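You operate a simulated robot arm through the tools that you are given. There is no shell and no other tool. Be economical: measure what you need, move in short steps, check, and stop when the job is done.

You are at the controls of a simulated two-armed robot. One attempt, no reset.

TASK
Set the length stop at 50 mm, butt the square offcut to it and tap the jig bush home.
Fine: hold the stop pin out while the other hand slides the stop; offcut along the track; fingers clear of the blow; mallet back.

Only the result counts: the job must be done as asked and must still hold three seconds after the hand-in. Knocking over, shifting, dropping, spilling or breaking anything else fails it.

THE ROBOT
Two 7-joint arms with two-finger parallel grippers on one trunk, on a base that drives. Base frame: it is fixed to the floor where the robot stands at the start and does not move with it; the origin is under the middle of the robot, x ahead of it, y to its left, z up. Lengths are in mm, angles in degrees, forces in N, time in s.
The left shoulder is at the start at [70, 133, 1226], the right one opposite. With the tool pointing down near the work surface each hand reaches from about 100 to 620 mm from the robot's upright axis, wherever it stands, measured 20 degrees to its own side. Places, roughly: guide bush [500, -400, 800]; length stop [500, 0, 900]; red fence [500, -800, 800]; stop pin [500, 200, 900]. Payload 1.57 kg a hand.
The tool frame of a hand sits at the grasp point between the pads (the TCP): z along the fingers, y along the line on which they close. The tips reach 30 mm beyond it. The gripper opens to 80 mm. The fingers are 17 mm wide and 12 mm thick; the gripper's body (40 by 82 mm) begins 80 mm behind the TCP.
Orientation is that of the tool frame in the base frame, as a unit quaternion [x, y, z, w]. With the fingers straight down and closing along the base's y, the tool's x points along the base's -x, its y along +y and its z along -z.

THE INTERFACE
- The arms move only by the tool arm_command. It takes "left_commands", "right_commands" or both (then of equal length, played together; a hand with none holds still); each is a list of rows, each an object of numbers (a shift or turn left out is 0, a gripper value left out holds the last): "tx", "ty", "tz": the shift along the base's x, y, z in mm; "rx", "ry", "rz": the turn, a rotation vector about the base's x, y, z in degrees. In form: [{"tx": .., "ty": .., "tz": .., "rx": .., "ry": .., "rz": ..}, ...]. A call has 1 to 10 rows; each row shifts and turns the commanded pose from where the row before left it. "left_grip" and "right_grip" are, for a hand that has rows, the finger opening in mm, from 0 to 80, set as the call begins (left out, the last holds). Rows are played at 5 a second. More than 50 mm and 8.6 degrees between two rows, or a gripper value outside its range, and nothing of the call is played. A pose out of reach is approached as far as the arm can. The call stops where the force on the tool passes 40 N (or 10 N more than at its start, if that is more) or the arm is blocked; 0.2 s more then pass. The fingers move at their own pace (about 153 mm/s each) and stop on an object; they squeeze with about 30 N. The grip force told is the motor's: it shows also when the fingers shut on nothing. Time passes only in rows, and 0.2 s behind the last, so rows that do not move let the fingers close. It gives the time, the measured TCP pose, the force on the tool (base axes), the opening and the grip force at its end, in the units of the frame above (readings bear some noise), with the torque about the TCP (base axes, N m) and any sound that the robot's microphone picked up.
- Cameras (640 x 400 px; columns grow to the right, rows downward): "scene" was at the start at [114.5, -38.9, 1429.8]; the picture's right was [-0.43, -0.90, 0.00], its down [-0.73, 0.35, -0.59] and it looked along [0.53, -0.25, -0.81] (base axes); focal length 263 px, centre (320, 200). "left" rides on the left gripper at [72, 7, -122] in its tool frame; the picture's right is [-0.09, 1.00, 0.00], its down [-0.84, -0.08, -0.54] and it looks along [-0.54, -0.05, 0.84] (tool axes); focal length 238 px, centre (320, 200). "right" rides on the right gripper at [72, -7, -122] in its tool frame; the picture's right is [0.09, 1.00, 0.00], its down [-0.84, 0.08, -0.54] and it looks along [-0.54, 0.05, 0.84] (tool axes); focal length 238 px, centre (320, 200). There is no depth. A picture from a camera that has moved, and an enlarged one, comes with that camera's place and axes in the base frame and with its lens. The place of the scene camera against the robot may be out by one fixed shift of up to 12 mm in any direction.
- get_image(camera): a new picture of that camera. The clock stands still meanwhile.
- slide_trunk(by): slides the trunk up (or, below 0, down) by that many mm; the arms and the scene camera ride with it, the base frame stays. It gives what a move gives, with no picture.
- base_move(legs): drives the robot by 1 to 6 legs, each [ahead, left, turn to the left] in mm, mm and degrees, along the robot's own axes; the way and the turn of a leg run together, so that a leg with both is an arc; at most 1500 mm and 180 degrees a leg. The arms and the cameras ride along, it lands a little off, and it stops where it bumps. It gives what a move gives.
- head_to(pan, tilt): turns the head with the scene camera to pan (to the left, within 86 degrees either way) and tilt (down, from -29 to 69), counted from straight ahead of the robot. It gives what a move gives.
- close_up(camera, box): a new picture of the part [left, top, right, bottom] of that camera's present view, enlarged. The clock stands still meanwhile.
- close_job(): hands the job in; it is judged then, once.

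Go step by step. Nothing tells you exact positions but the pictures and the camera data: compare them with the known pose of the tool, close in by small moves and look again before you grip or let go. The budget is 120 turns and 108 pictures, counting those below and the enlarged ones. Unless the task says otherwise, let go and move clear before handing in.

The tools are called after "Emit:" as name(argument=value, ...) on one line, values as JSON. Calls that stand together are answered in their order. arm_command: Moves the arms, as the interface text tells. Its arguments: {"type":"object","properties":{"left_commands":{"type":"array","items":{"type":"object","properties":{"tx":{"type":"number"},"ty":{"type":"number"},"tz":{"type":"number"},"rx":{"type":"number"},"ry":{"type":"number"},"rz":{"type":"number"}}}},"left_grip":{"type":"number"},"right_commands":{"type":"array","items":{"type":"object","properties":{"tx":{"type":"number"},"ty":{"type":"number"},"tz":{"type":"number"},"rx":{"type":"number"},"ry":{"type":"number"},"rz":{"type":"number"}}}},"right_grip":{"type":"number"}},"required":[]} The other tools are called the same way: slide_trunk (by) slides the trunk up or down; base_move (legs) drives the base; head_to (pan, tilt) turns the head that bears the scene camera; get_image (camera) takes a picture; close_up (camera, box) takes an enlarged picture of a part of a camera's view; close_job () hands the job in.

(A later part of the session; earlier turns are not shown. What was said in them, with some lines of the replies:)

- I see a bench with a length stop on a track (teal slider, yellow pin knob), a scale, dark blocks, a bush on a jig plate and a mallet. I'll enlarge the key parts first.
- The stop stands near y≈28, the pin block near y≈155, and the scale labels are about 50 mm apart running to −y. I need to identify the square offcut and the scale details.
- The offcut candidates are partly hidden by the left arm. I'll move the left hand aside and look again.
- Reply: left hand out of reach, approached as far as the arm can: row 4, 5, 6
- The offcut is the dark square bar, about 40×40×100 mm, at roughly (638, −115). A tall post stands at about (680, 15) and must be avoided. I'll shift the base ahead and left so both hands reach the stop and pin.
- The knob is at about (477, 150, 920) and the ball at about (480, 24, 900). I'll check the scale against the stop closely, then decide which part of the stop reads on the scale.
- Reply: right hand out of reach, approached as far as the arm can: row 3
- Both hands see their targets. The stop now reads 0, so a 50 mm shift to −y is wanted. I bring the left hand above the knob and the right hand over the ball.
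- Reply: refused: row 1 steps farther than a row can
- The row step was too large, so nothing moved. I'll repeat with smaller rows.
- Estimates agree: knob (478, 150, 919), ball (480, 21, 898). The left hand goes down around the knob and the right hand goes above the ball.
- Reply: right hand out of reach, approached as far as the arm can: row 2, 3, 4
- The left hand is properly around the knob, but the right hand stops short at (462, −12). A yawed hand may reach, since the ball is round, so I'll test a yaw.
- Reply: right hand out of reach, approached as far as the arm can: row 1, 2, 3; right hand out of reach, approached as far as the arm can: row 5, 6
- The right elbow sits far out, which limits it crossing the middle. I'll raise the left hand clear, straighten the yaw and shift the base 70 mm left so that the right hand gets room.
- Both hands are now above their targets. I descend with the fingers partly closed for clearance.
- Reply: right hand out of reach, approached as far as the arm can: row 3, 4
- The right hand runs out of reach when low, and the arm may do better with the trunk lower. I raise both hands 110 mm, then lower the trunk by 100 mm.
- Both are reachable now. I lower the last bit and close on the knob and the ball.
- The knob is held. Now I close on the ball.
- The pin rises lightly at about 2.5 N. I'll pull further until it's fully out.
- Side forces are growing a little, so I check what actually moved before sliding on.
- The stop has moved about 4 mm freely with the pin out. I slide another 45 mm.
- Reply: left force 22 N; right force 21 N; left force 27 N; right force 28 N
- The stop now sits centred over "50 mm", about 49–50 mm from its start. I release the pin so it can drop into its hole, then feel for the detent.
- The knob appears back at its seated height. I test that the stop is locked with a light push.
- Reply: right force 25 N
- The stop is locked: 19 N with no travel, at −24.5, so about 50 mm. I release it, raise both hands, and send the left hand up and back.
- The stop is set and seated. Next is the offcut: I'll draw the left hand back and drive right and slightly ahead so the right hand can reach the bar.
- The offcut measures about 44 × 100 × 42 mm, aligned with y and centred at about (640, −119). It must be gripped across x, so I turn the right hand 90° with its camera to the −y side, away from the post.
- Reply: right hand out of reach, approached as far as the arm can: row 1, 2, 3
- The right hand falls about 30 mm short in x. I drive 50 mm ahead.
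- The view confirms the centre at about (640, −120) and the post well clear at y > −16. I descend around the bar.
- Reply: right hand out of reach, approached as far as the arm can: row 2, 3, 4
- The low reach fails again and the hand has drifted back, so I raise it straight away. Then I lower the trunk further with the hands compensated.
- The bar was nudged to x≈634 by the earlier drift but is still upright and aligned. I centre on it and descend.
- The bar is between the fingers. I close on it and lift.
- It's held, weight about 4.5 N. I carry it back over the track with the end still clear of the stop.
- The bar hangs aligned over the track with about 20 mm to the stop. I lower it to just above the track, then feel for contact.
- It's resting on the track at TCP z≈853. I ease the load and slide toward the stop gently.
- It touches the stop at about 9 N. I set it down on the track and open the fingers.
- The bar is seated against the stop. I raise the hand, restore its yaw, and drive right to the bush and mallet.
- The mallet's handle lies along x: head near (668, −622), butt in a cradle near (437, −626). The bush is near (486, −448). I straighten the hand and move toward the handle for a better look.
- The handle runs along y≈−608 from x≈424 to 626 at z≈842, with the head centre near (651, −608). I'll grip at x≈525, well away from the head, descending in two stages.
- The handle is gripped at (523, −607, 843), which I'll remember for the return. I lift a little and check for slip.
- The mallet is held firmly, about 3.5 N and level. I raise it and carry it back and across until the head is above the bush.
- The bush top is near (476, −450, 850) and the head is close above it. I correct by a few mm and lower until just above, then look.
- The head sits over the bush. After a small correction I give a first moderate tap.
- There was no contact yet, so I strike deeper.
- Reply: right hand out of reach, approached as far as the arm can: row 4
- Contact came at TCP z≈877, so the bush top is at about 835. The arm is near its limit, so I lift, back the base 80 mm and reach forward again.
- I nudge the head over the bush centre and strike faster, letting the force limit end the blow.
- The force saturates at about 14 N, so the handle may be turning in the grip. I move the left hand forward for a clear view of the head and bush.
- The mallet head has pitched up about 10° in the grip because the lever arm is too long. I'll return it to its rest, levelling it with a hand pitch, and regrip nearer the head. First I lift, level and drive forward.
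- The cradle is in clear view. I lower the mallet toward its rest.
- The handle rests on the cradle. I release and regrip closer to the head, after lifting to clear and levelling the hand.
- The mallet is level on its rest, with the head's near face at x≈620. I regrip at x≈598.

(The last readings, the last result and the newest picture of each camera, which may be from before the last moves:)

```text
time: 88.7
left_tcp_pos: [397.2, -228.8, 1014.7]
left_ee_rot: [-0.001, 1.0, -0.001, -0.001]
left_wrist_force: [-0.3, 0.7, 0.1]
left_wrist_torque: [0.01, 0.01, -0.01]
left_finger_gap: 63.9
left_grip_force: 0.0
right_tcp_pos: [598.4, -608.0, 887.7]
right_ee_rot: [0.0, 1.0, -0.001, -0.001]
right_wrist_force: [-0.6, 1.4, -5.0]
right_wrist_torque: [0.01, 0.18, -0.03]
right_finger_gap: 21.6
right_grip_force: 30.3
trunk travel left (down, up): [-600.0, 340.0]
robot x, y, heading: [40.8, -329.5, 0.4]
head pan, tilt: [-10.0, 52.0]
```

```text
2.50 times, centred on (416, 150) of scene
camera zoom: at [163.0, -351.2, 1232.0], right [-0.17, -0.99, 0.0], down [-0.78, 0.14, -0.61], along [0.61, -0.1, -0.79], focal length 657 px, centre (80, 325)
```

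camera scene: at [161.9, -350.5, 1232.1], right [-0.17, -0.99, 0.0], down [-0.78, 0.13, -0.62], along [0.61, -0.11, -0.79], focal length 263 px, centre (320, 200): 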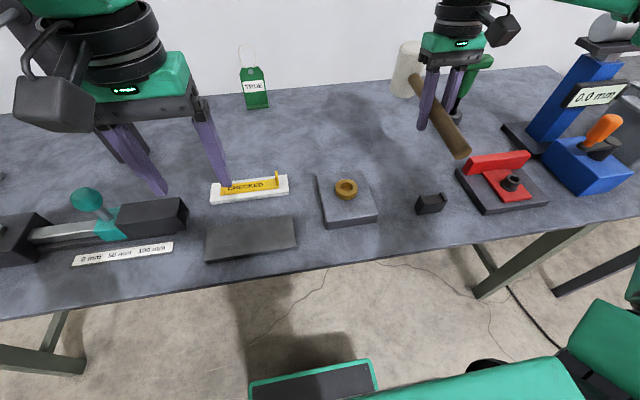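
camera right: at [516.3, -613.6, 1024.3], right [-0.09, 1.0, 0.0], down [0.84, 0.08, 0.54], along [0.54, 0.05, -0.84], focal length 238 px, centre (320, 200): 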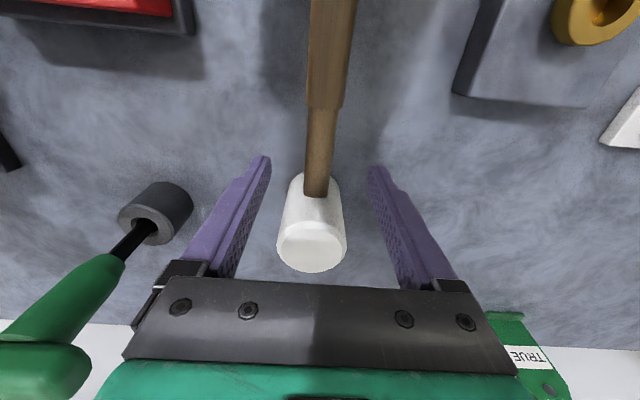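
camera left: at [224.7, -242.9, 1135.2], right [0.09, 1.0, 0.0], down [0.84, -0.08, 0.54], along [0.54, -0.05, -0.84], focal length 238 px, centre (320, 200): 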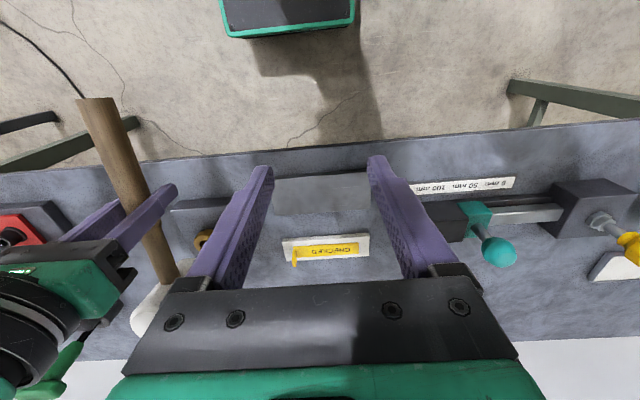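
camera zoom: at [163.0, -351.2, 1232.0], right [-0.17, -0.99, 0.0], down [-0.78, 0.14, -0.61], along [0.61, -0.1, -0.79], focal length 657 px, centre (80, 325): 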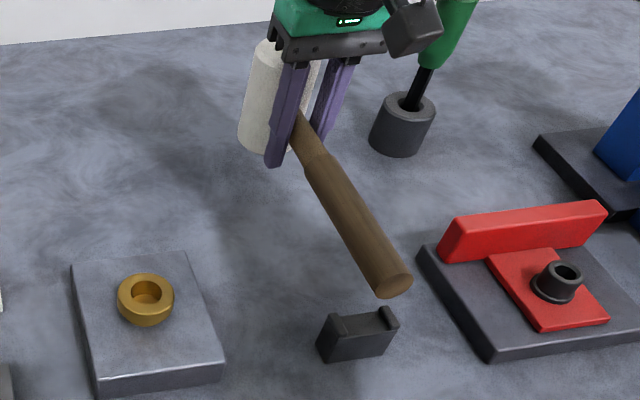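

Now held close to the head, torque 0.18 N m. I carry it over the bush again; the target is TCP (428, −448).

Emit:
arm_command(right_commands=[{"tz": 25}, {"tz": 25}, {"tx": -28, "ty": 27}, {"tx": -28, "ty": 27}, {"tx": -28, "ty": 27}, {"tx": -28, "ty": 27}, {"tx": -29, "ty": 26}, {"tx": -29, "ty": 26}, {"tz": -10}, {"tz": 0}])

Emit:
close_up(camera="left", box=[40, 100, 280, 300])

```text
time: 90.9
left_tcp_pos: [396.4, -228.7, 1015.2]
left_ee_rot: [0.0, 1.0, 0.0, 0.0]
left_wrist_force: [-0.3, 0.1, -0.3]
left_wrist_torque: [-0.01, 0.0, 0.01]
left_finger_gap: 63.9
left_grip_force: 0.1
right_tcp_pos: [427.8, -447.6, 929.2]
right_ee_rot: [0.001, 1.0, -0.001, 0.001]
right_wrist_force: [-0.4, 0.6, -3.5]
right_wrist_torque: [0.04, 0.2, 0.01]
right_finger_gap: 21.7
right_grip_force: 29.9
trunk travel left (down, up): [-600.0, 340.0]
robot x, y, heading: [37.4, -329.6, 0.2]
head pan, tilt: [-10.0, 52.0]
```

```text
2.00 times, centred on (160, 200) of left
camera zoom: at [324.5, -222.7, 1135.7], right [0.09, 1.0, 0.0], down [0.84, -0.08, 0.54], along [0.54, -0.05, -0.84], focal length 477 px, centre (640, 200)
```

zoom: 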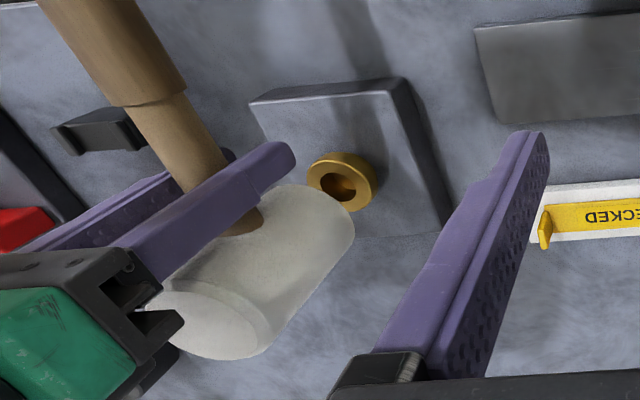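

The head axis lines up with the bush. I strike.

Emit:
arm_command(right_commands=[{"tz": 0}, {"tz": -48}, {"tz": -6}, {"tz": 0}])

```text
time: 91.9
left_tcp_pos: [389.7, -228.7, 1017.5]
left_ee_rot: [-0.001, 1.0, 0.0, 0.004]
left_wrist_force: [-0.6, 0.2, -0.4]
left_wrist_torque: [-0.02, 0.0, 0.03]
left_finger_gap: 64.1
left_grip_force: 0.1
right_tcp_pos: [421.5, -446.3, 878.5]
right_ee_rot: [-0.001, 1.0, 0.0, 0.003]
right_wrist_force: [-12.9, -2.0, 30.2]
right_wrist_torque: [0.03, -0.71, -0.09]
right_finger_gap: 21.6
right_grip_force: 29.8
trunk travel left (down, up): [-600.0, 340.0]
robot x, y, heading: [37.3, -331.8, -0.0]
head pan, tilt: [-10.0, 52.0]
```

Emit:
arm_command(right_commands=[{"tz": 30}, {"tz": 25}, {"tz": 0}])

Emit:
close_up(camera="left", box=[40, 100, 280, 300])

```text
time: 92.7
left_tcp_pos: [397.8, -229.2, 1013.4]
left_ee_rot: [-0.001, 1.0, 0.0, -0.001]
left_wrist_force: [-0.5, 0.6, 0.4]
left_wrist_torque: [-0.02, 0.02, -0.01]
left_finger_gap: 64.0
left_grip_force: 0.2
right_tcp_pos: [427.5, -447.2, 928.8]
right_ee_rot: [-0.001, 1.0, 0.0, -0.002]
right_wrist_force: [0.3, 0.1, -4.7]
right_wrist_torque: [0.01, 0.23, -0.02]
right_finger_gap: 21.5
right_grip_force: 30.5
trunk travel left (down, up): [-600.0, 340.0]
robot x, y, heading: [37.1, -330.4, 0.4]
head pan, tilt: [-10.0, 52.0]
```

```text
2.00 times, centred on (160, 200) of left
camera zoom: at [326.1, -222.9, 1135.1], right [0.09, 1.0, 0.0], down [0.84, -0.08, 0.54], along [0.54, -0.05, -0.84], focal length 477 px, centre (640, 200)
```

zoom: 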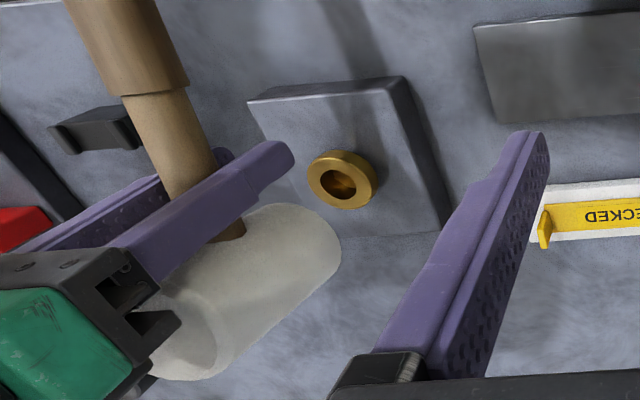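

The mallet pitched again and the bush hasn't sunk visibly; my blow was decelerating at contact. I'll level it by pitching the hand, raise further and strike at sustained speed through contact.

Emit:
arm_command(right_commands=[{"tz": 30, "ry": 6}, {"tz": 26, "ry": 6}, {"tz": 0}, {"tz": 0}])

Emit:
arm_command(right_commands=[{"tz": -50}, {"tz": -50}, {"tz": -50}])

Emit:
arm_command(right_commands=[{"tz": 30}, {"tz": 35}, {"tz": 0}])

Emit:
close_up(camera="left", box=[40, 100, 280, 300])

```text
time: 93.7
left_tcp_pos: [397.1, -227.9, 1014.5]
left_ee_rot: [-0.001, 1.0, 0.0, -0.001]
left_wrist_force: [-0.7, -0.2, 0.4]
left_wrist_torque: [0.02, -0.01, 0.0]
left_finger_gap: 63.9
left_grip_force: 0.2
right_tcp_pos: [427.1, -447.3, 986.4]
right_ee_rot: [0.0, 0.994, -0.001, -0.105]
right_wrist_force: [0.5, -0.5, -4.0]
right_wrist_torque: [0.02, 0.21, -0.01]
right_finger_gap: 21.4
right_grip_force: 30.2
trunk travel left (down, up): [-600.0, 340.0]
robot x, y, heading: [37.0, -329.8, 0.4]
head pan, tilt: [-10.0, 52.0]
```

```text
time: 94.5
left_tcp_pos: [390.2, -229.4, 1015.8]
left_ee_rot: [-0.001, 1.0, 0.0, 0.003]
left_wrist_force: [0.8, 0.1, -0.4]
left_wrist_torque: [0.01, 0.05, -0.01]
left_finger_gap: 64.1
left_grip_force: 0.0
right_tcp_pos: [425.0, -445.8, 868.4]
right_ee_rot: [-0.001, 0.995, 0.001, -0.095]
right_wrist_force: [-25.0, -3.2, 24.9]
right_wrist_torque: [0.01, -0.19, 0.01]
right_finger_gap: 21.6
right_grip_force: 30.4
trunk travel left (down, up): [-600.0, 340.0]
robot x, y, heading: [37.4, -328.1, -0.1]
head pan, tilt: [-10.0, 52.0]
stopped in row 3 (right hand): the force on the tool passed its limit (the readings are from after the stop); the commanded pose is now the measured one
```

```text
time: 95.3
left_tcp_pos: [398.2, -229.5, 1014.4]
left_ee_rot: [-0.001, 1.0, 0.0, -0.001]
left_wrist_force: [0.4, -0.1, 0.7]
left_wrist_torque: [-0.04, 0.02, -0.02]
left_finger_gap: 63.9
left_grip_force: 0.0
right_tcp_pos: [433.3, -446.1, 929.5]
right_ee_rot: [-0.001, 0.995, 0.003, -0.097]
right_wrist_force: [0.6, 0.0, -5.3]
right_wrist_torque: [0.0, 0.2, 0.04]
right_finger_gap: 21.4
right_grip_force: 30.2
trunk travel left (down, up): [-600.0, 340.0]
robot x, y, heading: [42.4, -327.6, 0.1]
head pan, tilt: [-10.0, 52.0]
```

```text
2.00 times, centred on (160, 200) of left
camera zoom: at [326.5, -223.3, 1135.1], right [0.09, 1.0, 0.0], down [0.84, -0.08, 0.54], along [0.54, -0.05, -0.84], focal length 477 px, centre (640, 200)
```

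zoom: 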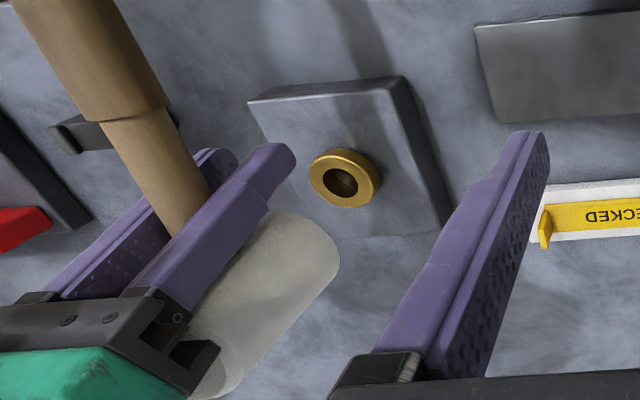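

The bush has sunk noticeably. I level the head again and strike a second time.

Emit:
arm_command(right_commands=[{"tx": -4, "ty": -2, "tz": 28, "ry": 6}, {"tz": 27, "ry": 5}, {"tz": 0}])

Emit:
get_image(camera="left")

```text
time: 96.1
left_tcp_pos: [395.9, -229.0, 1013.7]
left_ee_rot: [-0.001, 1.0, 0.0, 0.001]
left_wrist_force: [0.6, 0.4, 0.1]
left_wrist_torque: [-0.03, -0.04, -0.02]
left_finger_gap: 64.0
left_grip_force: 0.0
right_tcp_pos: [427.2, -448.0, 986.2]
right_ee_rot: [-0.001, 0.982, 0.002, -0.19]
right_wrist_force: [0.0, 0.0, -3.4]
right_wrist_torque: [0.0, 0.17, 0.01]
right_finger_gap: 21.4
right_grip_force: 30.1
trunk travel left (down, up): [-600.0, 340.0]
robot x, y, heading: [41.7, -331.1, 0.2]
head pan, tilt: [-10.0, 52.0]
```

```text
13 pictures are left
camera left: at [324.5, -223.1, 1135.7], right [0.09, 1.0, 0.0], down [0.84, -0.08, 0.54], along [0.54, -0.05, -0.84], focal length 238 px, centre (320, 200)
```

left: 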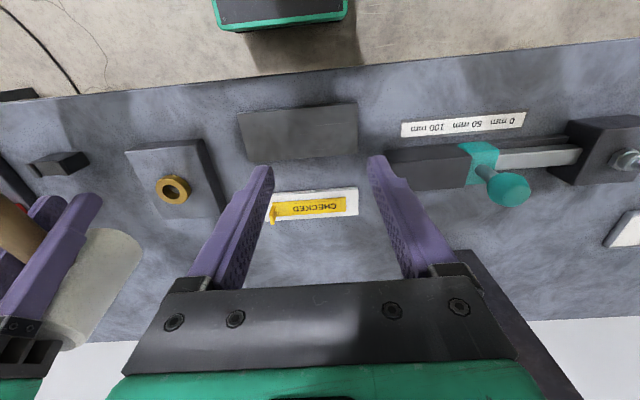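

Emit:
arm_command(right_commands=[{"ry": -3}, {"tz": 0}, {"tz": -50}, {"tz": -50}, {"tz": -50}])

Emit:
arm_command(right_commands=[{"tz": 35}, {"tz": 45}, {"tz": 40}, {"tz": 0}])

Emit:
close_up(camera="left", box=[40, 100, 280, 300])

```text
time: 97.2
left_tcp_pos: [394.2, -228.9, 1015.4]
left_ee_rot: [-0.002, 1.0, 0.0, 0.0]
left_wrist_force: [0.5, -0.6, 0.0]
left_wrist_torque: [0.0, 0.02, 0.0]
left_finger_gap: 64.1
left_grip_force: 0.0
right_tcp_pos: [426.1, -447.6, 870.2]
right_ee_rot: [-0.002, 0.988, 0.003, -0.156]
right_wrist_force: [-15.6, -4.1, 15.1]
right_wrist_torque: [0.01, -0.76, -0.21]
right_finger_gap: 21.5
right_grip_force: 30.0
trunk travel left (down, up): [-600.0, 340.0]
robot x, y, heading: [40.2, -325.9, 0.0]
head pan, tilt: [-10.0, 52.0]
stopped in row 5 (right hand): the force on the tool passed its limit (the readings are from after the stop); the commanded pose is now the measured one
```

```text
time: 98.2
left_tcp_pos: [396.4, -230.0, 1014.9]
left_ee_rot: [-0.001, 1.0, -0.001, -0.001]
left_wrist_force: [-0.6, 0.2, 0.1]
left_wrist_torque: [0.02, -0.03, -0.02]
left_finger_gap: 63.8
left_grip_force: 0.0
right_tcp_pos: [429.8, -447.3, 988.5]
right_ee_rot: [-0.001, 0.988, 0.003, -0.156]
right_wrist_force: [0.2, 0.6, -4.7]
right_wrist_torque: [-0.03, 0.16, 0.01]
right_finger_gap: 21.6
right_grip_force: 30.1
trunk travel left (down, up): [-600.0, 340.0]
robot x, y, heading: [38.5, -331.6, 0.2]
head pan, tilt: [-10.0, 52.0]
```

```text
2.00 times, centred on (160, 200) of left
camera zoom: at [325.5, -223.4, 1135.2], right [0.09, 1.0, 0.0], down [0.84, -0.08, 0.54], along [0.54, -0.05, -0.84], focal length 477 px, centre (640, 200)
```

zoom: 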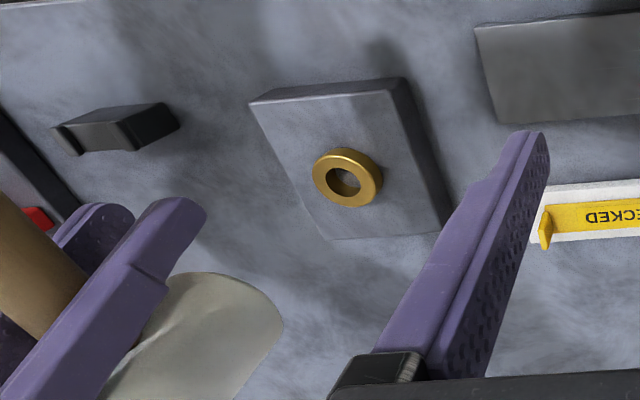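

The bush has gone down about 8 mm in all. I look closely at whether the flange meets the plate.

Emit:
close_up(camera="scene", box=[315, 165, 379, 220])

Emit:
close_up(camera="left", box=[140, 130, 270, 220])

```text
7.27 times, centred on (347, 192) of scene
camera zoom: at [162.5, -351.1, 1232.1], right [-0.17, -0.99, 0.0], down [-0.78, 0.14, -0.62], along [0.61, -0.11, -0.79], focal length 1910 px, centre (124, 254)
```

zoom: 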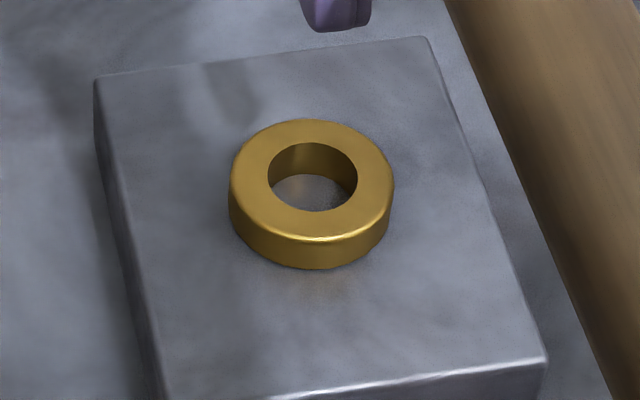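

```text
4.44 times, centred on (205, 175) of left
camera zoom: at [325.5, -223.4, 1135.2], right [0.09, 1.0, 0.0], down [0.84, -0.08, 0.54], along [0.54, -0.05, -0.84], focal length 1059 px, centre (831, 311)
```

zoom: 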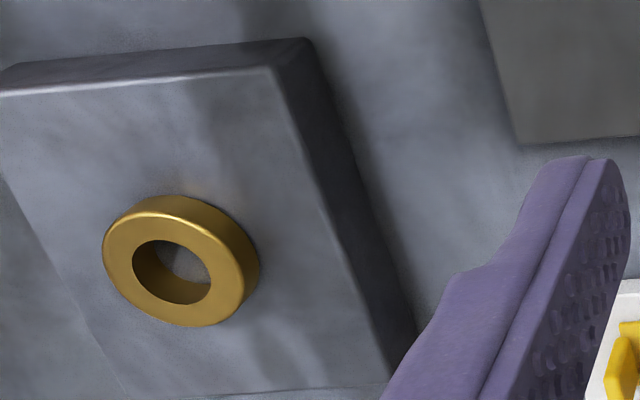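

The flange looks down on the plate. I give one more confirming blow and compare.

Emit:
arm_command(right_commands=[{"tx": -2, "ry": 6}, {"tz": 0}, {"tz": -50}, {"tz": -50}, {"tz": -50}])

Emit:
arm_command(right_commands=[{"tz": 35}, {"tz": 45}, {"tz": 40}, {"tz": 0}])

Emit:
close_up(camera="scene", box=[315, 165, 379, 220])

Emit:
get_image(camera="left")

```text
time: 99.4
left_tcp_pos: [393.8, -229.9, 1014.9]
left_ee_rot: [-0.001, 1.0, 0.001, 0.0]
left_wrist_force: [0.6, -0.3, 0.4]
left_wrist_torque: [0.03, 0.03, 0.0]
left_finger_gap: 63.8
left_grip_force: 0.1
right_tcp_pos: [427.7, -447.4, 876.5]
right_ee_rot: [-0.003, 0.98, 0.005, -0.198]
right_wrist_force: [-7.7, -1.7, 12.6]
right_wrist_torque: [-0.05, -0.74, -0.08]
right_finger_gap: 21.5
right_grip_force: 30.1
trunk travel left (down, up): [-600.0, 340.0]
robot x, y, heading: [35.2, -332.4, 0.1]
head pan, tilt: [-10.0, 52.0]
stopped in row 5 (right hand): the force on the tool passed its limit (the readings are from after the stop); the commanded pose is now the measured one
```

```text
time: 100.4
left_tcp_pos: [396.6, -230.0, 1013.3]
left_ee_rot: [-0.002, 1.0, -0.001, -0.001]
left_wrist_force: [-0.3, -0.2, 0.7]
left_wrist_torque: [0.0, -0.03, -0.04]
left_finger_gap: 63.9
left_grip_force: 0.0
right_tcp_pos: [429.5, -448.2, 995.3]
right_ee_rot: [-0.002, 0.98, 0.004, -0.2]
right_wrist_force: [0.4, 0.3, -4.1]
right_wrist_torque: [-0.02, 0.19, 0.01]
right_finger_gap: 21.4
right_grip_force: 29.9
trunk travel left (down, up): [-600.0, 340.0]
robot x, y, heading: [41.9, -334.4, 0.2]
head pan, tilt: [-10.0, 52.0]
```

```text
7.27 times, centred on (347, 192) of scene
camera zoom: at [162.4, -351.2, 1232.1], right [-0.17, -0.98, 0.0], down [-0.78, 0.14, -0.62], along [0.61, -0.11, -0.79], focal length 1910 px, centre (124, 254)
```

zoom: 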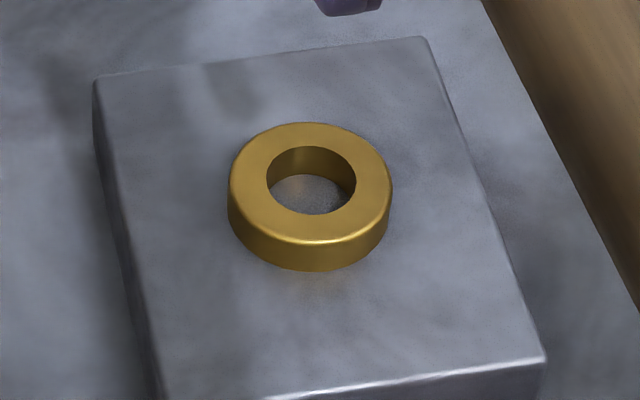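

```text
8 pictures are left
camera left: at [325.8, -223.6, 1135.0], right [0.09, 1.0, 0.0], down [0.84, -0.08, 0.54], along [0.54, -0.05, -0.84], focal length 238 px, centre (320, 200)
```

left: 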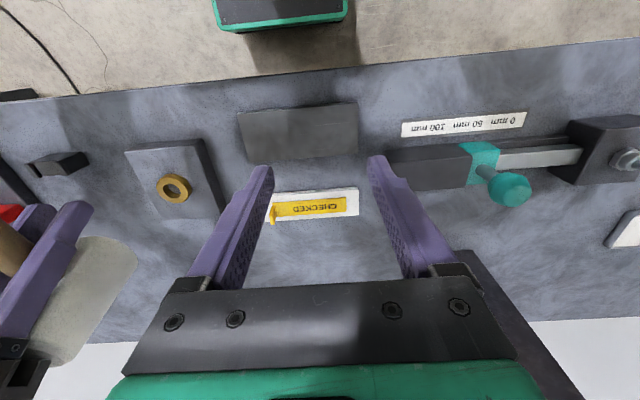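

It moved about 1 mm more, so I keep going with two further blows before comparing again.

Emit:
arm_command(right_commands=[{"tx": -1, "ry": 2}, {"tz": 0}, {"tz": -50}, {"tz": -50}, {"tz": -50}])

Emit:
arm_command(right_commands=[{"tz": 35}, {"tz": 45}, {"tz": 40, "ry": 2}, {"tz": 0}, {"tz": 0}])

Emit:
arm_command(right_commands=[{"tz": -50}, {"tz": -50}, {"tz": -50}])

Emit:
arm_command(right_commands=[{"tz": 35}, {"tz": 45}, {"tz": 40}, {"tz": 0}])

Emit:
close_up(camera="scene", box=[315, 165, 379, 220])

```text
time: 101.5
left_tcp_pos: [394.0, -229.5, 1014.4]
left_ee_rot: [-0.001, 1.0, 0.001, -0.001]
left_wrist_force: [0.7, -0.5, 0.2]
left_wrist_torque: [0.01, 0.0, 0.01]
left_finger_gap: 63.7
left_grip_force: 0.0
right_tcp_pos: [427.6, -446.7, 877.8]
right_ee_rot: [-0.004, 0.978, 0.005, -0.21]
right_wrist_force: [-6.8, -0.2, 9.8]
right_wrist_torque: [-0.04, -0.59, -0.07]
right_finger_gap: 21.5
right_grip_force: 29.9
trunk travel left (down, up): [-600.0, 340.0]
robot x, y, heading: [40.3, -332.2, -0.1]
head pan, tilt: [-10.0, 52.0]
stopped in row 5 (right hand): the force on the tool passed its limit (the readings are from after the stop); the commanded pose is now the measured one
```

```text
time: 102.7
left_tcp_pos: [397.3, -228.9, 1014.4]
left_ee_rot: [-0.001, 1.0, 0.002, -0.003]
left_wrist_force: [-0.4, 0.2, 0.7]
left_wrist_torque: [0.02, 0.0, 0.04]
left_finger_gap: 64.1
left_grip_force: 0.1
right_tcp_pos: [430.4, -446.9, 997.8]
right_ee_rot: [-0.003, 0.973, 0.005, -0.229]
right_wrist_force: [-0.2, -0.4, -4.1]
right_wrist_torque: [-0.02, 0.17, -0.03]
right_finger_gap: 21.3
right_grip_force: 30.2
trunk travel left (down, up): [-600.0, 340.0]
robot x, y, heading: [38.0, -334.1, -0.2]
head pan, tilt: [-10.0, 52.0]
```

```text
time: 103.5
left_tcp_pos: [394.9, -230.2, 1014.1]
left_ee_rot: [-0.001, 1.0, 0.001, -0.002]
left_wrist_force: [0.4, 0.2, 0.1]
left_wrist_torque: [0.01, 0.04, -0.01]
left_finger_gap: 63.9
left_grip_force: 0.0
right_tcp_pos: [428.4, -446.1, 880.4]
right_ee_rot: [-0.006, 0.975, 0.005, -0.223]
right_wrist_force: [-7.0, -2.1, 12.7]
right_wrist_torque: [-0.18, -0.73, -0.22]
right_finger_gap: 21.3
right_grip_force: 30.3
trunk travel left (down, up): [-600.0, 340.0]
robot x, y, heading: [40.6, -331.5, 0.2]
head pan, tilt: [-10.0, 52.0]
stopped in row 3 (right hand): the force on the tool passed its limit (the readings are from after the stop); the commanded pose is now the measured one
```

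```text
time: 104.5
left_tcp_pos: [397.7, -230.3, 1013.4]
left_ee_rot: [-0.001, 1.0, 0.001, -0.004]
left_wrist_force: [0.3, -0.7, 0.4]
left_wrist_torque: [-0.01, 0.01, -0.02]
left_finger_gap: 64.1
left_grip_force: 0.2
right_tcp_pos: [431.6, -446.5, 1000.7]
right_ee_rot: [-0.005, 0.975, 0.006, -0.223]
right_wrist_force: [1.0, -0.2, -3.3]
right_wrist_torque: [0.06, 0.15, -0.03]
right_finger_gap: 21.4
right_grip_force: 30.1
trunk travel left (down, up): [-600.0, 340.0]
robot x, y, heading: [39.3, -332.5, 0.0]
head pan, tilt: [-10.0, 52.0]
```

```text
7.27 times, centred on (347, 192) of scene
camera zoom: at [162.5, -351.4, 1232.1], right [-0.17, -0.98, 0.0], down [-0.78, 0.14, -0.62], along [0.61, -0.11, -0.79], focal length 1910 px, centre (124, 254)
```

zoom: 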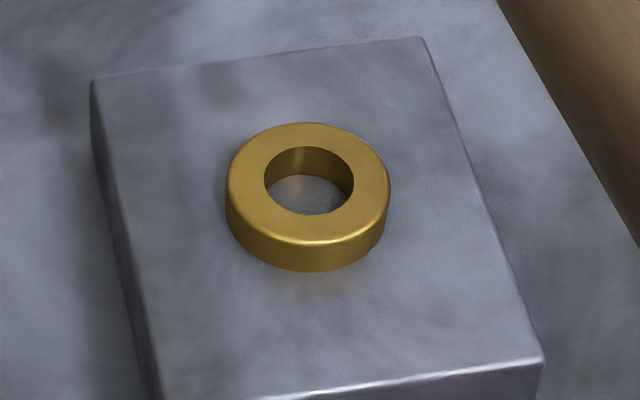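

No further change: the bush is home. I carry the mallet back to its rest.

Emit:
arm_command(right_commands=[{"tx": 28, "ty": -27}, {"tx": 28, "ty": -27}, {"tx": 28, "ty": -27}, {"tx": 28, "ty": -27}, {"tx": 28, "ty": -27}, {"tx": 27, "ty": -26}, {"tz": -40}, {"tz": -40}, {"tz": -40}, {"tz": 0}])

Emit:
close_up(camera="scene", box=[320, 70, 512, 230])

```text
time: 106.5
left_tcp_pos: [395.8, -229.6, 1013.7]
left_ee_rot: [-0.001, 1.0, 0.001, -0.002]
left_wrist_force: [0.2, -0.4, 0.0]
left_wrist_torque: [0.0, -0.01, 0.0]
left_finger_gap: 63.9
left_grip_force: 0.1
right_tcp_pos: [510.7, -622.4, 838.9]
right_ee_rot: [-0.004, 0.975, 0.004, -0.222]
right_wrist_force: [-5.0, 0.7, 9.6]
right_wrist_torque: [0.07, -0.48, 0.03]
right_finger_gap: 21.7
right_grip_force: 29.7
right hand out of reach, approached as far as the arm can: row 1, 2, 3, 4, 5, 6
trunk travel left (down, up): [-600.0, 340.0]
robot x, y, heading: [37.4, -329.0, 0.1]
head pan, tilt: [-10.0, 52.0]
stopped in row 10 (right hand): the force on the tool passed its limit (the readings are from after the stop); the commanded pose is now the measured one
```

```text
2.50 times, centred on (416, 150) of scene
camera zoom: at [159.7, -350.7, 1232.6], right [-0.17, -0.98, 0.0], down [-0.77, 0.14, -0.62], along [0.61, -0.11, -0.79], focal length 657 px, centre (80, 325)
```

zoom: 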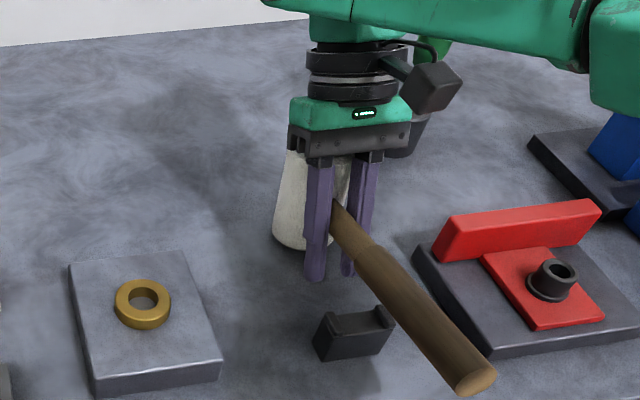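

The pitched hand ran out of reach and the head touched the table short of the rest. Nothing else was moved. I lift, then drive forward to get reach.

Emit:
arm_command(right_commands=[{"tz": 30}, {"tz": 30}, {"tz": 20}, {"tz": 0}])

Emit:
base_move(legs=[[90, 0, 0]])

Emit:
arm_command(right_commands=[{"tx": 0, "ty": 15}, {"tz": 0}])

Emit:
close_up(camera="scene", box=[340, 70, 592, 280])

```text
time: 107.5
left_tcp_pos: [398.2, -230.9, 1011.6]
left_ee_rot: [0.0, 1.0, 0.001, -0.003]
left_wrist_force: [-0.8, -0.2, 0.3]
left_wrist_torque: [-0.01, -0.02, -0.04]
left_finger_gap: 64.1
left_grip_force: 0.0
right_tcp_pos: [512.3, -623.4, 916.8]
right_ee_rot: [-0.005, 0.975, 0.005, -0.222]
right_wrist_force: [-0.4, -0.2, -3.6]
right_wrist_torque: [0.02, 0.19, 0.01]
right_finger_gap: 21.3
right_grip_force: 30.0
trunk travel left (down, up): [-600.0, 340.0]
robot x, y, heading: [39.4, -330.6, 0.1]
head pan, tilt: [-10.0, 52.0]
```

```text
time: 108.6
left_tcp_pos: [486.6, -229.6, 1012.7]
left_ee_rot: [0.0, 1.0, 0.0, -0.003]
left_wrist_force: [0.3, 0.6, 0.1]
left_wrist_torque: [0.01, 0.02, 0.0]
left_finger_gap: 63.8
left_grip_force: 0.1
right_tcp_pos: [602.9, -623.0, 916.5]
right_ee_rot: [-0.004, 0.975, 0.006, -0.222]
right_wrist_force: [0.2, -1.2, -4.5]
right_wrist_torque: [-0.04, 0.19, -0.03]
right_finger_gap: 21.4
right_grip_force: 30.5
trunk travel left (down, up): [-600.0, 340.0]
robot x, y, heading: [128.8, -330.9, 0.1]
head pan, tilt: [-10.0, 52.0]
```

```text
time: 109.2
left_tcp_pos: [487.9, -231.2, 1013.2]
left_ee_rot: [0.0, 1.0, 0.001, -0.004]
left_wrist_force: [-0.2, -0.3, -0.3]
left_wrist_torque: [0.0, 0.0, 0.03]
left_finger_gap: 63.8
left_grip_force: 0.2
right_tcp_pos: [602.4, -607.9, 916.5]
right_ee_rot: [-0.004, 0.975, 0.004, -0.222]
right_wrist_force: [0.0, 0.0, -4.7]
right_wrist_torque: [-0.02, 0.18, -0.02]
right_finger_gap: 21.3
right_grip_force: 29.7
trunk travel left (down, up): [-600.0, 340.0]
robot x, y, heading: [128.7, -330.4, -0.1]
head pan, tilt: [-10.0, 52.0]
```

```text
1.90 times, centred on (466, 175) of scene
camera zoom: at [252.6, -352.3, 1232.0], right [-0.17, -0.98, 0.0], down [-0.78, 0.14, -0.61], along [0.61, -0.11, -0.79], focal length 500 px, centre (42, 248)
```

zoom: 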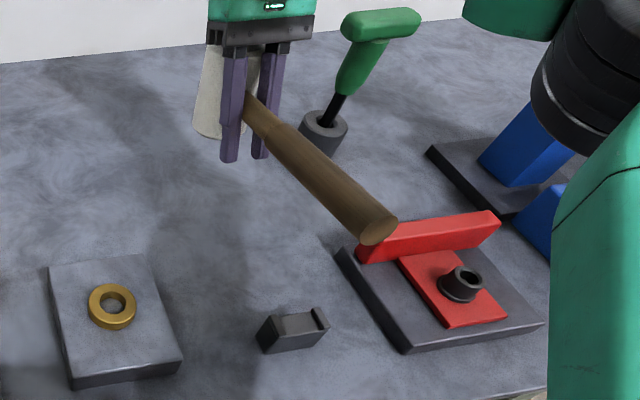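

The butt sits high, so the mallet is pitched about 18° head-down. I rotate the hand back to level and check.

Emit:
arm_command(right_commands=[{"ry": -6}, {"ry": -6}, {"ry": -6, "tx": -3}, {"tz": 0}])

Emit:
close_up(camera="scene", box=[340, 70, 592, 280])

```text
time: 110.2
left_tcp_pos: [488.0, -231.4, 1011.5]
left_ee_rot: [-0.001, 1.0, 0.001, -0.004]
left_wrist_force: [-0.7, -0.8, -1.2]
left_wrist_torque: [0.01, 0.0, -0.02]
left_finger_gap: 64.2
left_grip_force: 0.2
right_tcp_pos: [598.7, -607.7, 917.3]
right_ee_rot: [-0.005, 0.998, 0.004, -0.067]
right_wrist_force: [0.3, 0.4, -4.3]
right_wrist_torque: [0.0, 0.18, 0.01]
right_finger_gap: 21.4
right_grip_force: 29.6
trunk travel left (down, up): [-600.0, 340.0]
robot x, y, heading: [129.1, -332.0, 0.2]
head pan, tilt: [-10.0, 52.0]
```

```text
1.90 times, centred on (466, 175) of scene
camera zoom: at [252.6, -351.8, 1232.0], right [-0.17, -0.98, 0.0], down [-0.78, 0.14, -0.61], along [0.61, -0.11, -0.79], focal length 500 px, centre (42, 248)
```

zoom: 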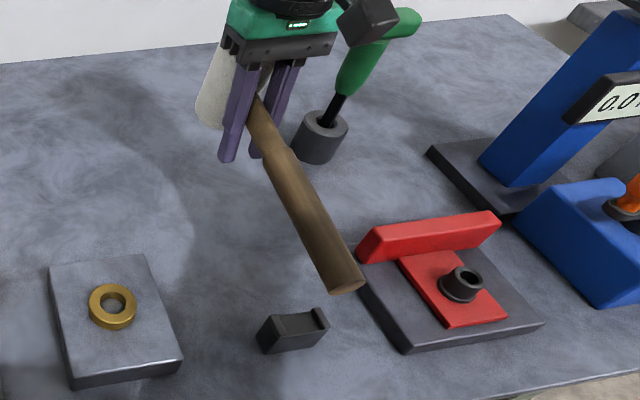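

Level and in line with the cradle. I lower it to the rest.

Emit:
arm_command(right_commands=[{"tz": -25}, {"tz": -25}, {"tz": -12}, {"tz": -5}, {"tz": 0}])

Emit:
arm_command(right_commands=[{"tz": -2}, {"tz": -2}, {"tz": -1}, {"tz": 0}])

```text
time: 111.4
left_tcp_pos: [486.9, -229.6, 1012.4]
left_ee_rot: [-0.002, 1.0, 0.001, -0.003]
left_wrist_force: [0.2, 0.3, 0.6]
left_wrist_torque: [0.03, -0.01, -0.03]
left_finger_gap: 64.0
left_grip_force: 0.0
right_tcp_pos: [599.3, -607.9, 850.6]
right_ee_rot: [-0.006, 0.998, 0.002, -0.067]
right_wrist_force: [0.5, -0.2, 0.1]
right_wrist_torque: [-0.01, 0.88, 0.05]
right_finger_gap: 21.5
right_grip_force: 30.4
trunk travel left (down, up): [-600.0, 340.0]
robot x, y, heading: [129.7, -332.0, 0.1]
head pan, tilt: [-10.0, 52.0]
```

```text
time: 112.4
left_tcp_pos: [487.6, -231.1, 1013.6]
left_ee_rot: [0.001, 1.0, 0.001, -0.003]
left_wrist_force: [0.0, -0.1, 0.7]
left_wrist_torque: [0.01, 0.01, -0.02]
left_finger_gap: 64.1
left_grip_force: 0.0
right_tcp_pos: [598.8, -608.6, 844.5]
right_ee_rot: [-0.006, 0.998, 0.004, -0.067]
right_wrist_force: [0.1, -0.2, -4.2]
right_wrist_torque: [-0.01, 0.17, 0.01]
right_finger_gap: 21.5
right_grip_force: 30.1
trunk travel left (down, up): [-600.0, 340.0]
robot x, y, heading: [129.8, -329.8, -0.3]
head pan, tilt: [-10.0, 52.0]
```

The butt touched something and then came free, so I look before releasing.

Emit:
close_up(camera="scene", box=[340, 70, 592, 280])

```text
1.90 times, centred on (466, 175) of scene
camera zoom: at [252.0, -352.0, 1232.0], right [-0.17, -0.98, 0.0], down [-0.78, 0.14, -0.61], along [0.61, -0.11, -0.79], focal length 500 px, centre (42, 248)
```

zoom: 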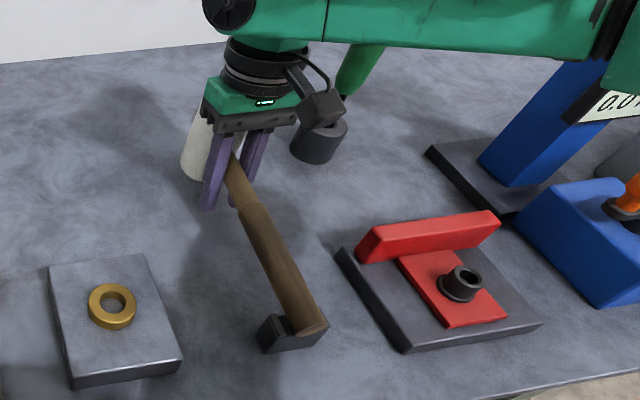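

I can't tell whether the butt is inside the notch. I bring the left camera over for a better view.

Emit:
arm_command(left_commands=[{"tx": -20, "ty": -40}, {"tx": -20, "ty": -40}, {"tx": -20, "ty": -40}, {"ty": -20}, {"tz": 0}])

Emit:
get_image(camera="left")

```text
time: 113.6
left_tcp_pos: [426.2, -371.2, 1012.1]
left_ee_rot: [-0.001, 1.0, 0.0, -0.004]
left_wrist_force: [0.0, -0.1, 0.4]
left_wrist_torque: [0.01, 0.01, 0.02]
left_finger_gap: 64.0
left_grip_force: 0.1
right_tcp_pos: [599.5, -607.2, 845.0]
right_ee_rot: [-0.006, 0.998, 0.003, -0.067]
right_wrist_force: [-0.4, -0.4, -4.8]
right_wrist_torque: [0.0, 0.13, 0.0]
right_finger_gap: 21.7
right_grip_force: 29.8
trunk travel left (down, up): [-600.0, 340.0]
robot x, y, heading: [127.2, -327.1, 0.2]
head pan, tilt: [-10.0, 52.0]
```

```text
2 pictures are left
camera left: at [355.5, -365.1, 1134.3], right [0.09, 1.0, 0.0], down [0.84, -0.08, 0.54], along [0.53, -0.05, -0.84], focal length 238 px, centre (320, 200)
```

left: 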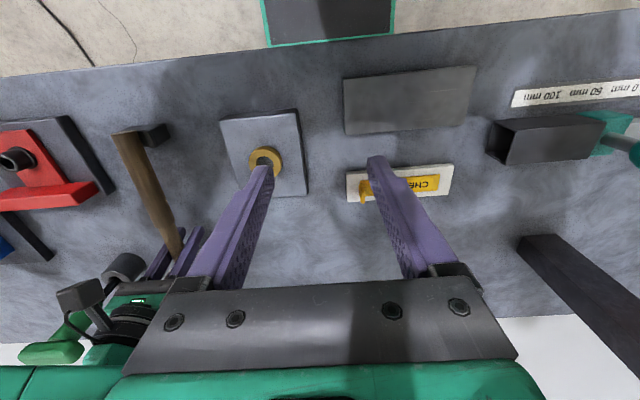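

Emit:
close_up(camera="left", box=[95, 110, 191, 170])

```text
6.67 times, centred on (143, 140) of left
camera zoom: at [355.5, -365.1, 1134.3], right [0.09, 1.0, 0.0], down [0.84, -0.08, 0.54], along [0.53, -0.05, -0.84], focal length 1589 px, centre (1500, 600)
```

zoom: 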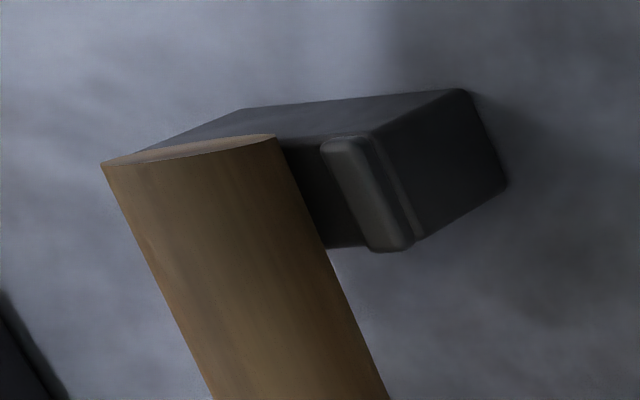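

The handle lies inside the notch next to the +y horn line, with the butt a few mm high. I lower the butt by a slight pitch and feel for support before letting go.

Emit:
arm_command(right_commands=[{"ry": -1}, {"ry": -1}, {"tz": 0}])

Emit:
arm_command(right_commands=[{"tz": -1}, {"tz": 0}])

```text
time: 114.4
left_tcp_pos: [427.6, -370.8, 1012.2]
left_ee_rot: [0.0, 1.0, 0.001, -0.003]
left_wrist_force: [-0.7, -0.7, 0.0]
left_wrist_torque: [-0.03, 0.01, 0.03]
left_finger_gap: 64.1
left_grip_force: 0.2
right_tcp_pos: [599.3, -606.9, 844.6]
right_ee_rot: [-0.006, 0.999, 0.003, -0.05]
right_wrist_force: [2.3, -0.2, -2.5]
right_wrist_torque: [-0.02, 0.57, -0.01]
right_finger_gap: 21.4
right_grip_force: 30.0
trunk travel left (down, up): [-600.0, 340.0]
robot x, y, heading: [130.7, -329.4, 0.2]
head pan, tilt: [-10.0, 52.0]
```

```text
time: 115.0
left_tcp_pos: [428.1, -371.8, 1011.8]
left_ee_rot: [-0.001, 1.0, 0.001, -0.003]
left_wrist_force: [-0.2, -0.4, -0.7]
left_wrist_torque: [-0.03, -0.02, 0.03]
left_finger_gap: 64.2
left_grip_force: 0.0
right_tcp_pos: [598.0, -607.9, 843.1]
right_ee_rot: [-0.005, 0.999, 0.004, -0.05]
right_wrist_force: [2.8, 0.5, -1.4]
right_wrist_torque: [-0.01, 0.83, -0.03]
right_finger_gap: 21.1
right_grip_force: 30.1
trunk travel left (down, up): [-600.0, 340.0]
robot x, y, heading: [132.6, -330.9, 0.0]
head pan, tilt: [-10.0, 52.0]
```

This matches the first return's contact exactly, so the butt rests in the notch. I settle the head and release, then lift clear.

Emit:
arm_command(right_commands=[{"ry": 1.2}, {"tz": 0}])

Emit:
arm_command(right_commands=[{"tz": 0}, {"tz": 0}, {"tz": 20}, {"tz": 30}, {"tz": 40}, {"tz": 40}, {"tx": -30}, {"tz": 0}], right_grip=60)

```text
time: 115.6
left_tcp_pos: [426.0, -370.9, 1012.8]
left_ee_rot: [0.0, 1.0, 0.0, -0.003]
left_wrist_force: [0.2, -0.2, -0.9]
left_wrist_torque: [0.03, 0.02, 0.03]
left_finger_gap: 64.1
left_grip_force: 0.0
right_tcp_pos: [597.7, -608.5, 843.3]
right_ee_rot: [-0.005, 0.998, 0.004, -0.06]
right_wrist_force: [-0.9, 0.1, -3.8]
right_wrist_torque: [0.04, 0.15, 0.02]
right_finger_gap: 21.2
right_grip_force: 30.1
trunk travel left (down, up): [-600.0, 340.0]
robot x, y, heading: [126.3, -330.5, 0.1]
head pan, tilt: [-10.0, 52.0]
```

```text
time: 117.4
left_tcp_pos: [427.2, -370.2, 1012.8]
left_ee_rot: [0.0, 1.0, 0.001, -0.003]
left_wrist_force: [-0.6, 1.6, -0.3]
left_wrist_torque: [0.01, 0.02, -0.02]
left_finger_gap: 64.1
left_grip_force: 0.1
right_tcp_pos: [567.6, -607.4, 973.5]
right_ee_rot: [-0.005, 0.998, 0.003, -0.061]
right_wrist_force: [0.0, 0.0, 0.1]
right_wrist_torque: [-0.01, -0.01, 0.02]
right_finger_gap: 60.1
right_grip_force: 0.0
trunk travel left (down, up): [-600.0, 340.0]
robot x, y, heading: [129.7, -333.0, 0.0]
head pan, tilt: [-10.0, 52.0]
```

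Both hands are clear. I draw the left hand back and take the last look over the whole bench.

Emit:
arm_command(left_commands=[{"tx": -30, "tz": 10}, {"tx": -30, "tz": 10}, {"tx": -30}, {"tz": 0}])

Emit:
head_to(pan=-4, tilt=52)

Emit:
get_image(camera="scene")

```text
time: 118.4
left_tcp_pos: [339.1, -370.5, 1031.5]
left_ee_rot: [-0.004, 1.0, 0.001, -0.007]
left_wrist_force: [-0.3, -0.4, 0.2]
left_wrist_torque: [0.01, 0.01, 0.0]
left_finger_gap: 64.0
left_grip_force: 0.0
right_tcp_pos: [567.8, -607.7, 973.9]
right_ee_rot: [-0.006, 0.998, 0.003, -0.06]
right_wrist_force: [0.2, -0.5, -0.1]
right_wrist_torque: [-0.01, -0.02, 0.02]
right_finger_gap: 60.2
right_grip_force: 0.0
trunk travel left (down, up): [-600.0, 340.0]
robot x, y, heading: [128.5, -330.8, -0.2]
head pan, tilt: [-10.0, 52.0]
```

```text
time: 119.1
left_tcp_pos: [338.7, -370.7, 1032.9]
left_ee_rot: [-0.001, 1.0, 0.0, -0.005]
left_wrist_force: [-0.8, -0.1, 0.3]
left_wrist_torque: [0.01, -0.01, 0.01]
left_finger_gap: 64.1
left_grip_force: 0.0
right_tcp_pos: [567.3, -606.8, 973.8]
right_ee_rot: [-0.006, 0.998, 0.003, -0.059]
right_wrist_force: [0.5, 0.0, -0.5]
right_wrist_torque: [-0.01, 0.01, 0.02]
right_finger_gap: 59.9
right_grip_force: 0.0
trunk travel left (down, up): [-600.0, 340.0]
robot x, y, heading: [126.0, -329.9, -0.1]
head pan, tilt: [-4.0, 52.0]
```

```text
0 pictures are left
camera scene: at [250.8, -346.7, 1230.7], right [-0.11, -0.99, 0.0], down [-0.8, 0.09, -0.6], along [0.6, -0.07, -0.8], focal length 263 px, centre (320, 200)
```

scene: 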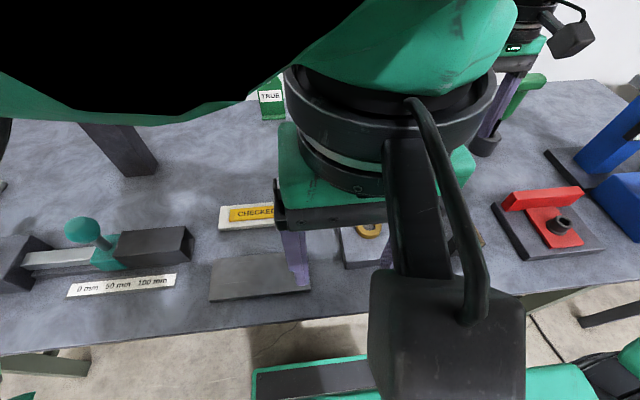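

Stop, offcut and bush look right, and the visible edge of the mallet's butt is where its rest position should be. The hands are clear, so I hand in.

Emit:
close_job()

```text
The job is handed in.
```

I've handed in the job: the stop is at 50 mm, the offcut is against it, the bush is home and the mallet is back on its rest. The mallet is the one part I couldn't see at the end.

- **Stop:** I held the pin out while the other hand slid the stop. It lines up with the 50 mm mark, and with the pin back in it stayed put under a push of about 19 N.
- **Offcut:** it lies along the track, and its end touched the stop before I let go. While I was first reaching for it, a finger nudged it about 5 mm on the bench.
- **Bush:** it went down about 8–9 mm in all, and the last two blows moved it no further.
- **Mallet:** the handle kept turning in the grip, so I regripped it once. On the way back its head touched the bench short of the rest, but nothing else moved. In the last picture the arm hid all but the end of the handle, and that was in the right place. I'm relying on that and on feeling the handle settle into the cradle.
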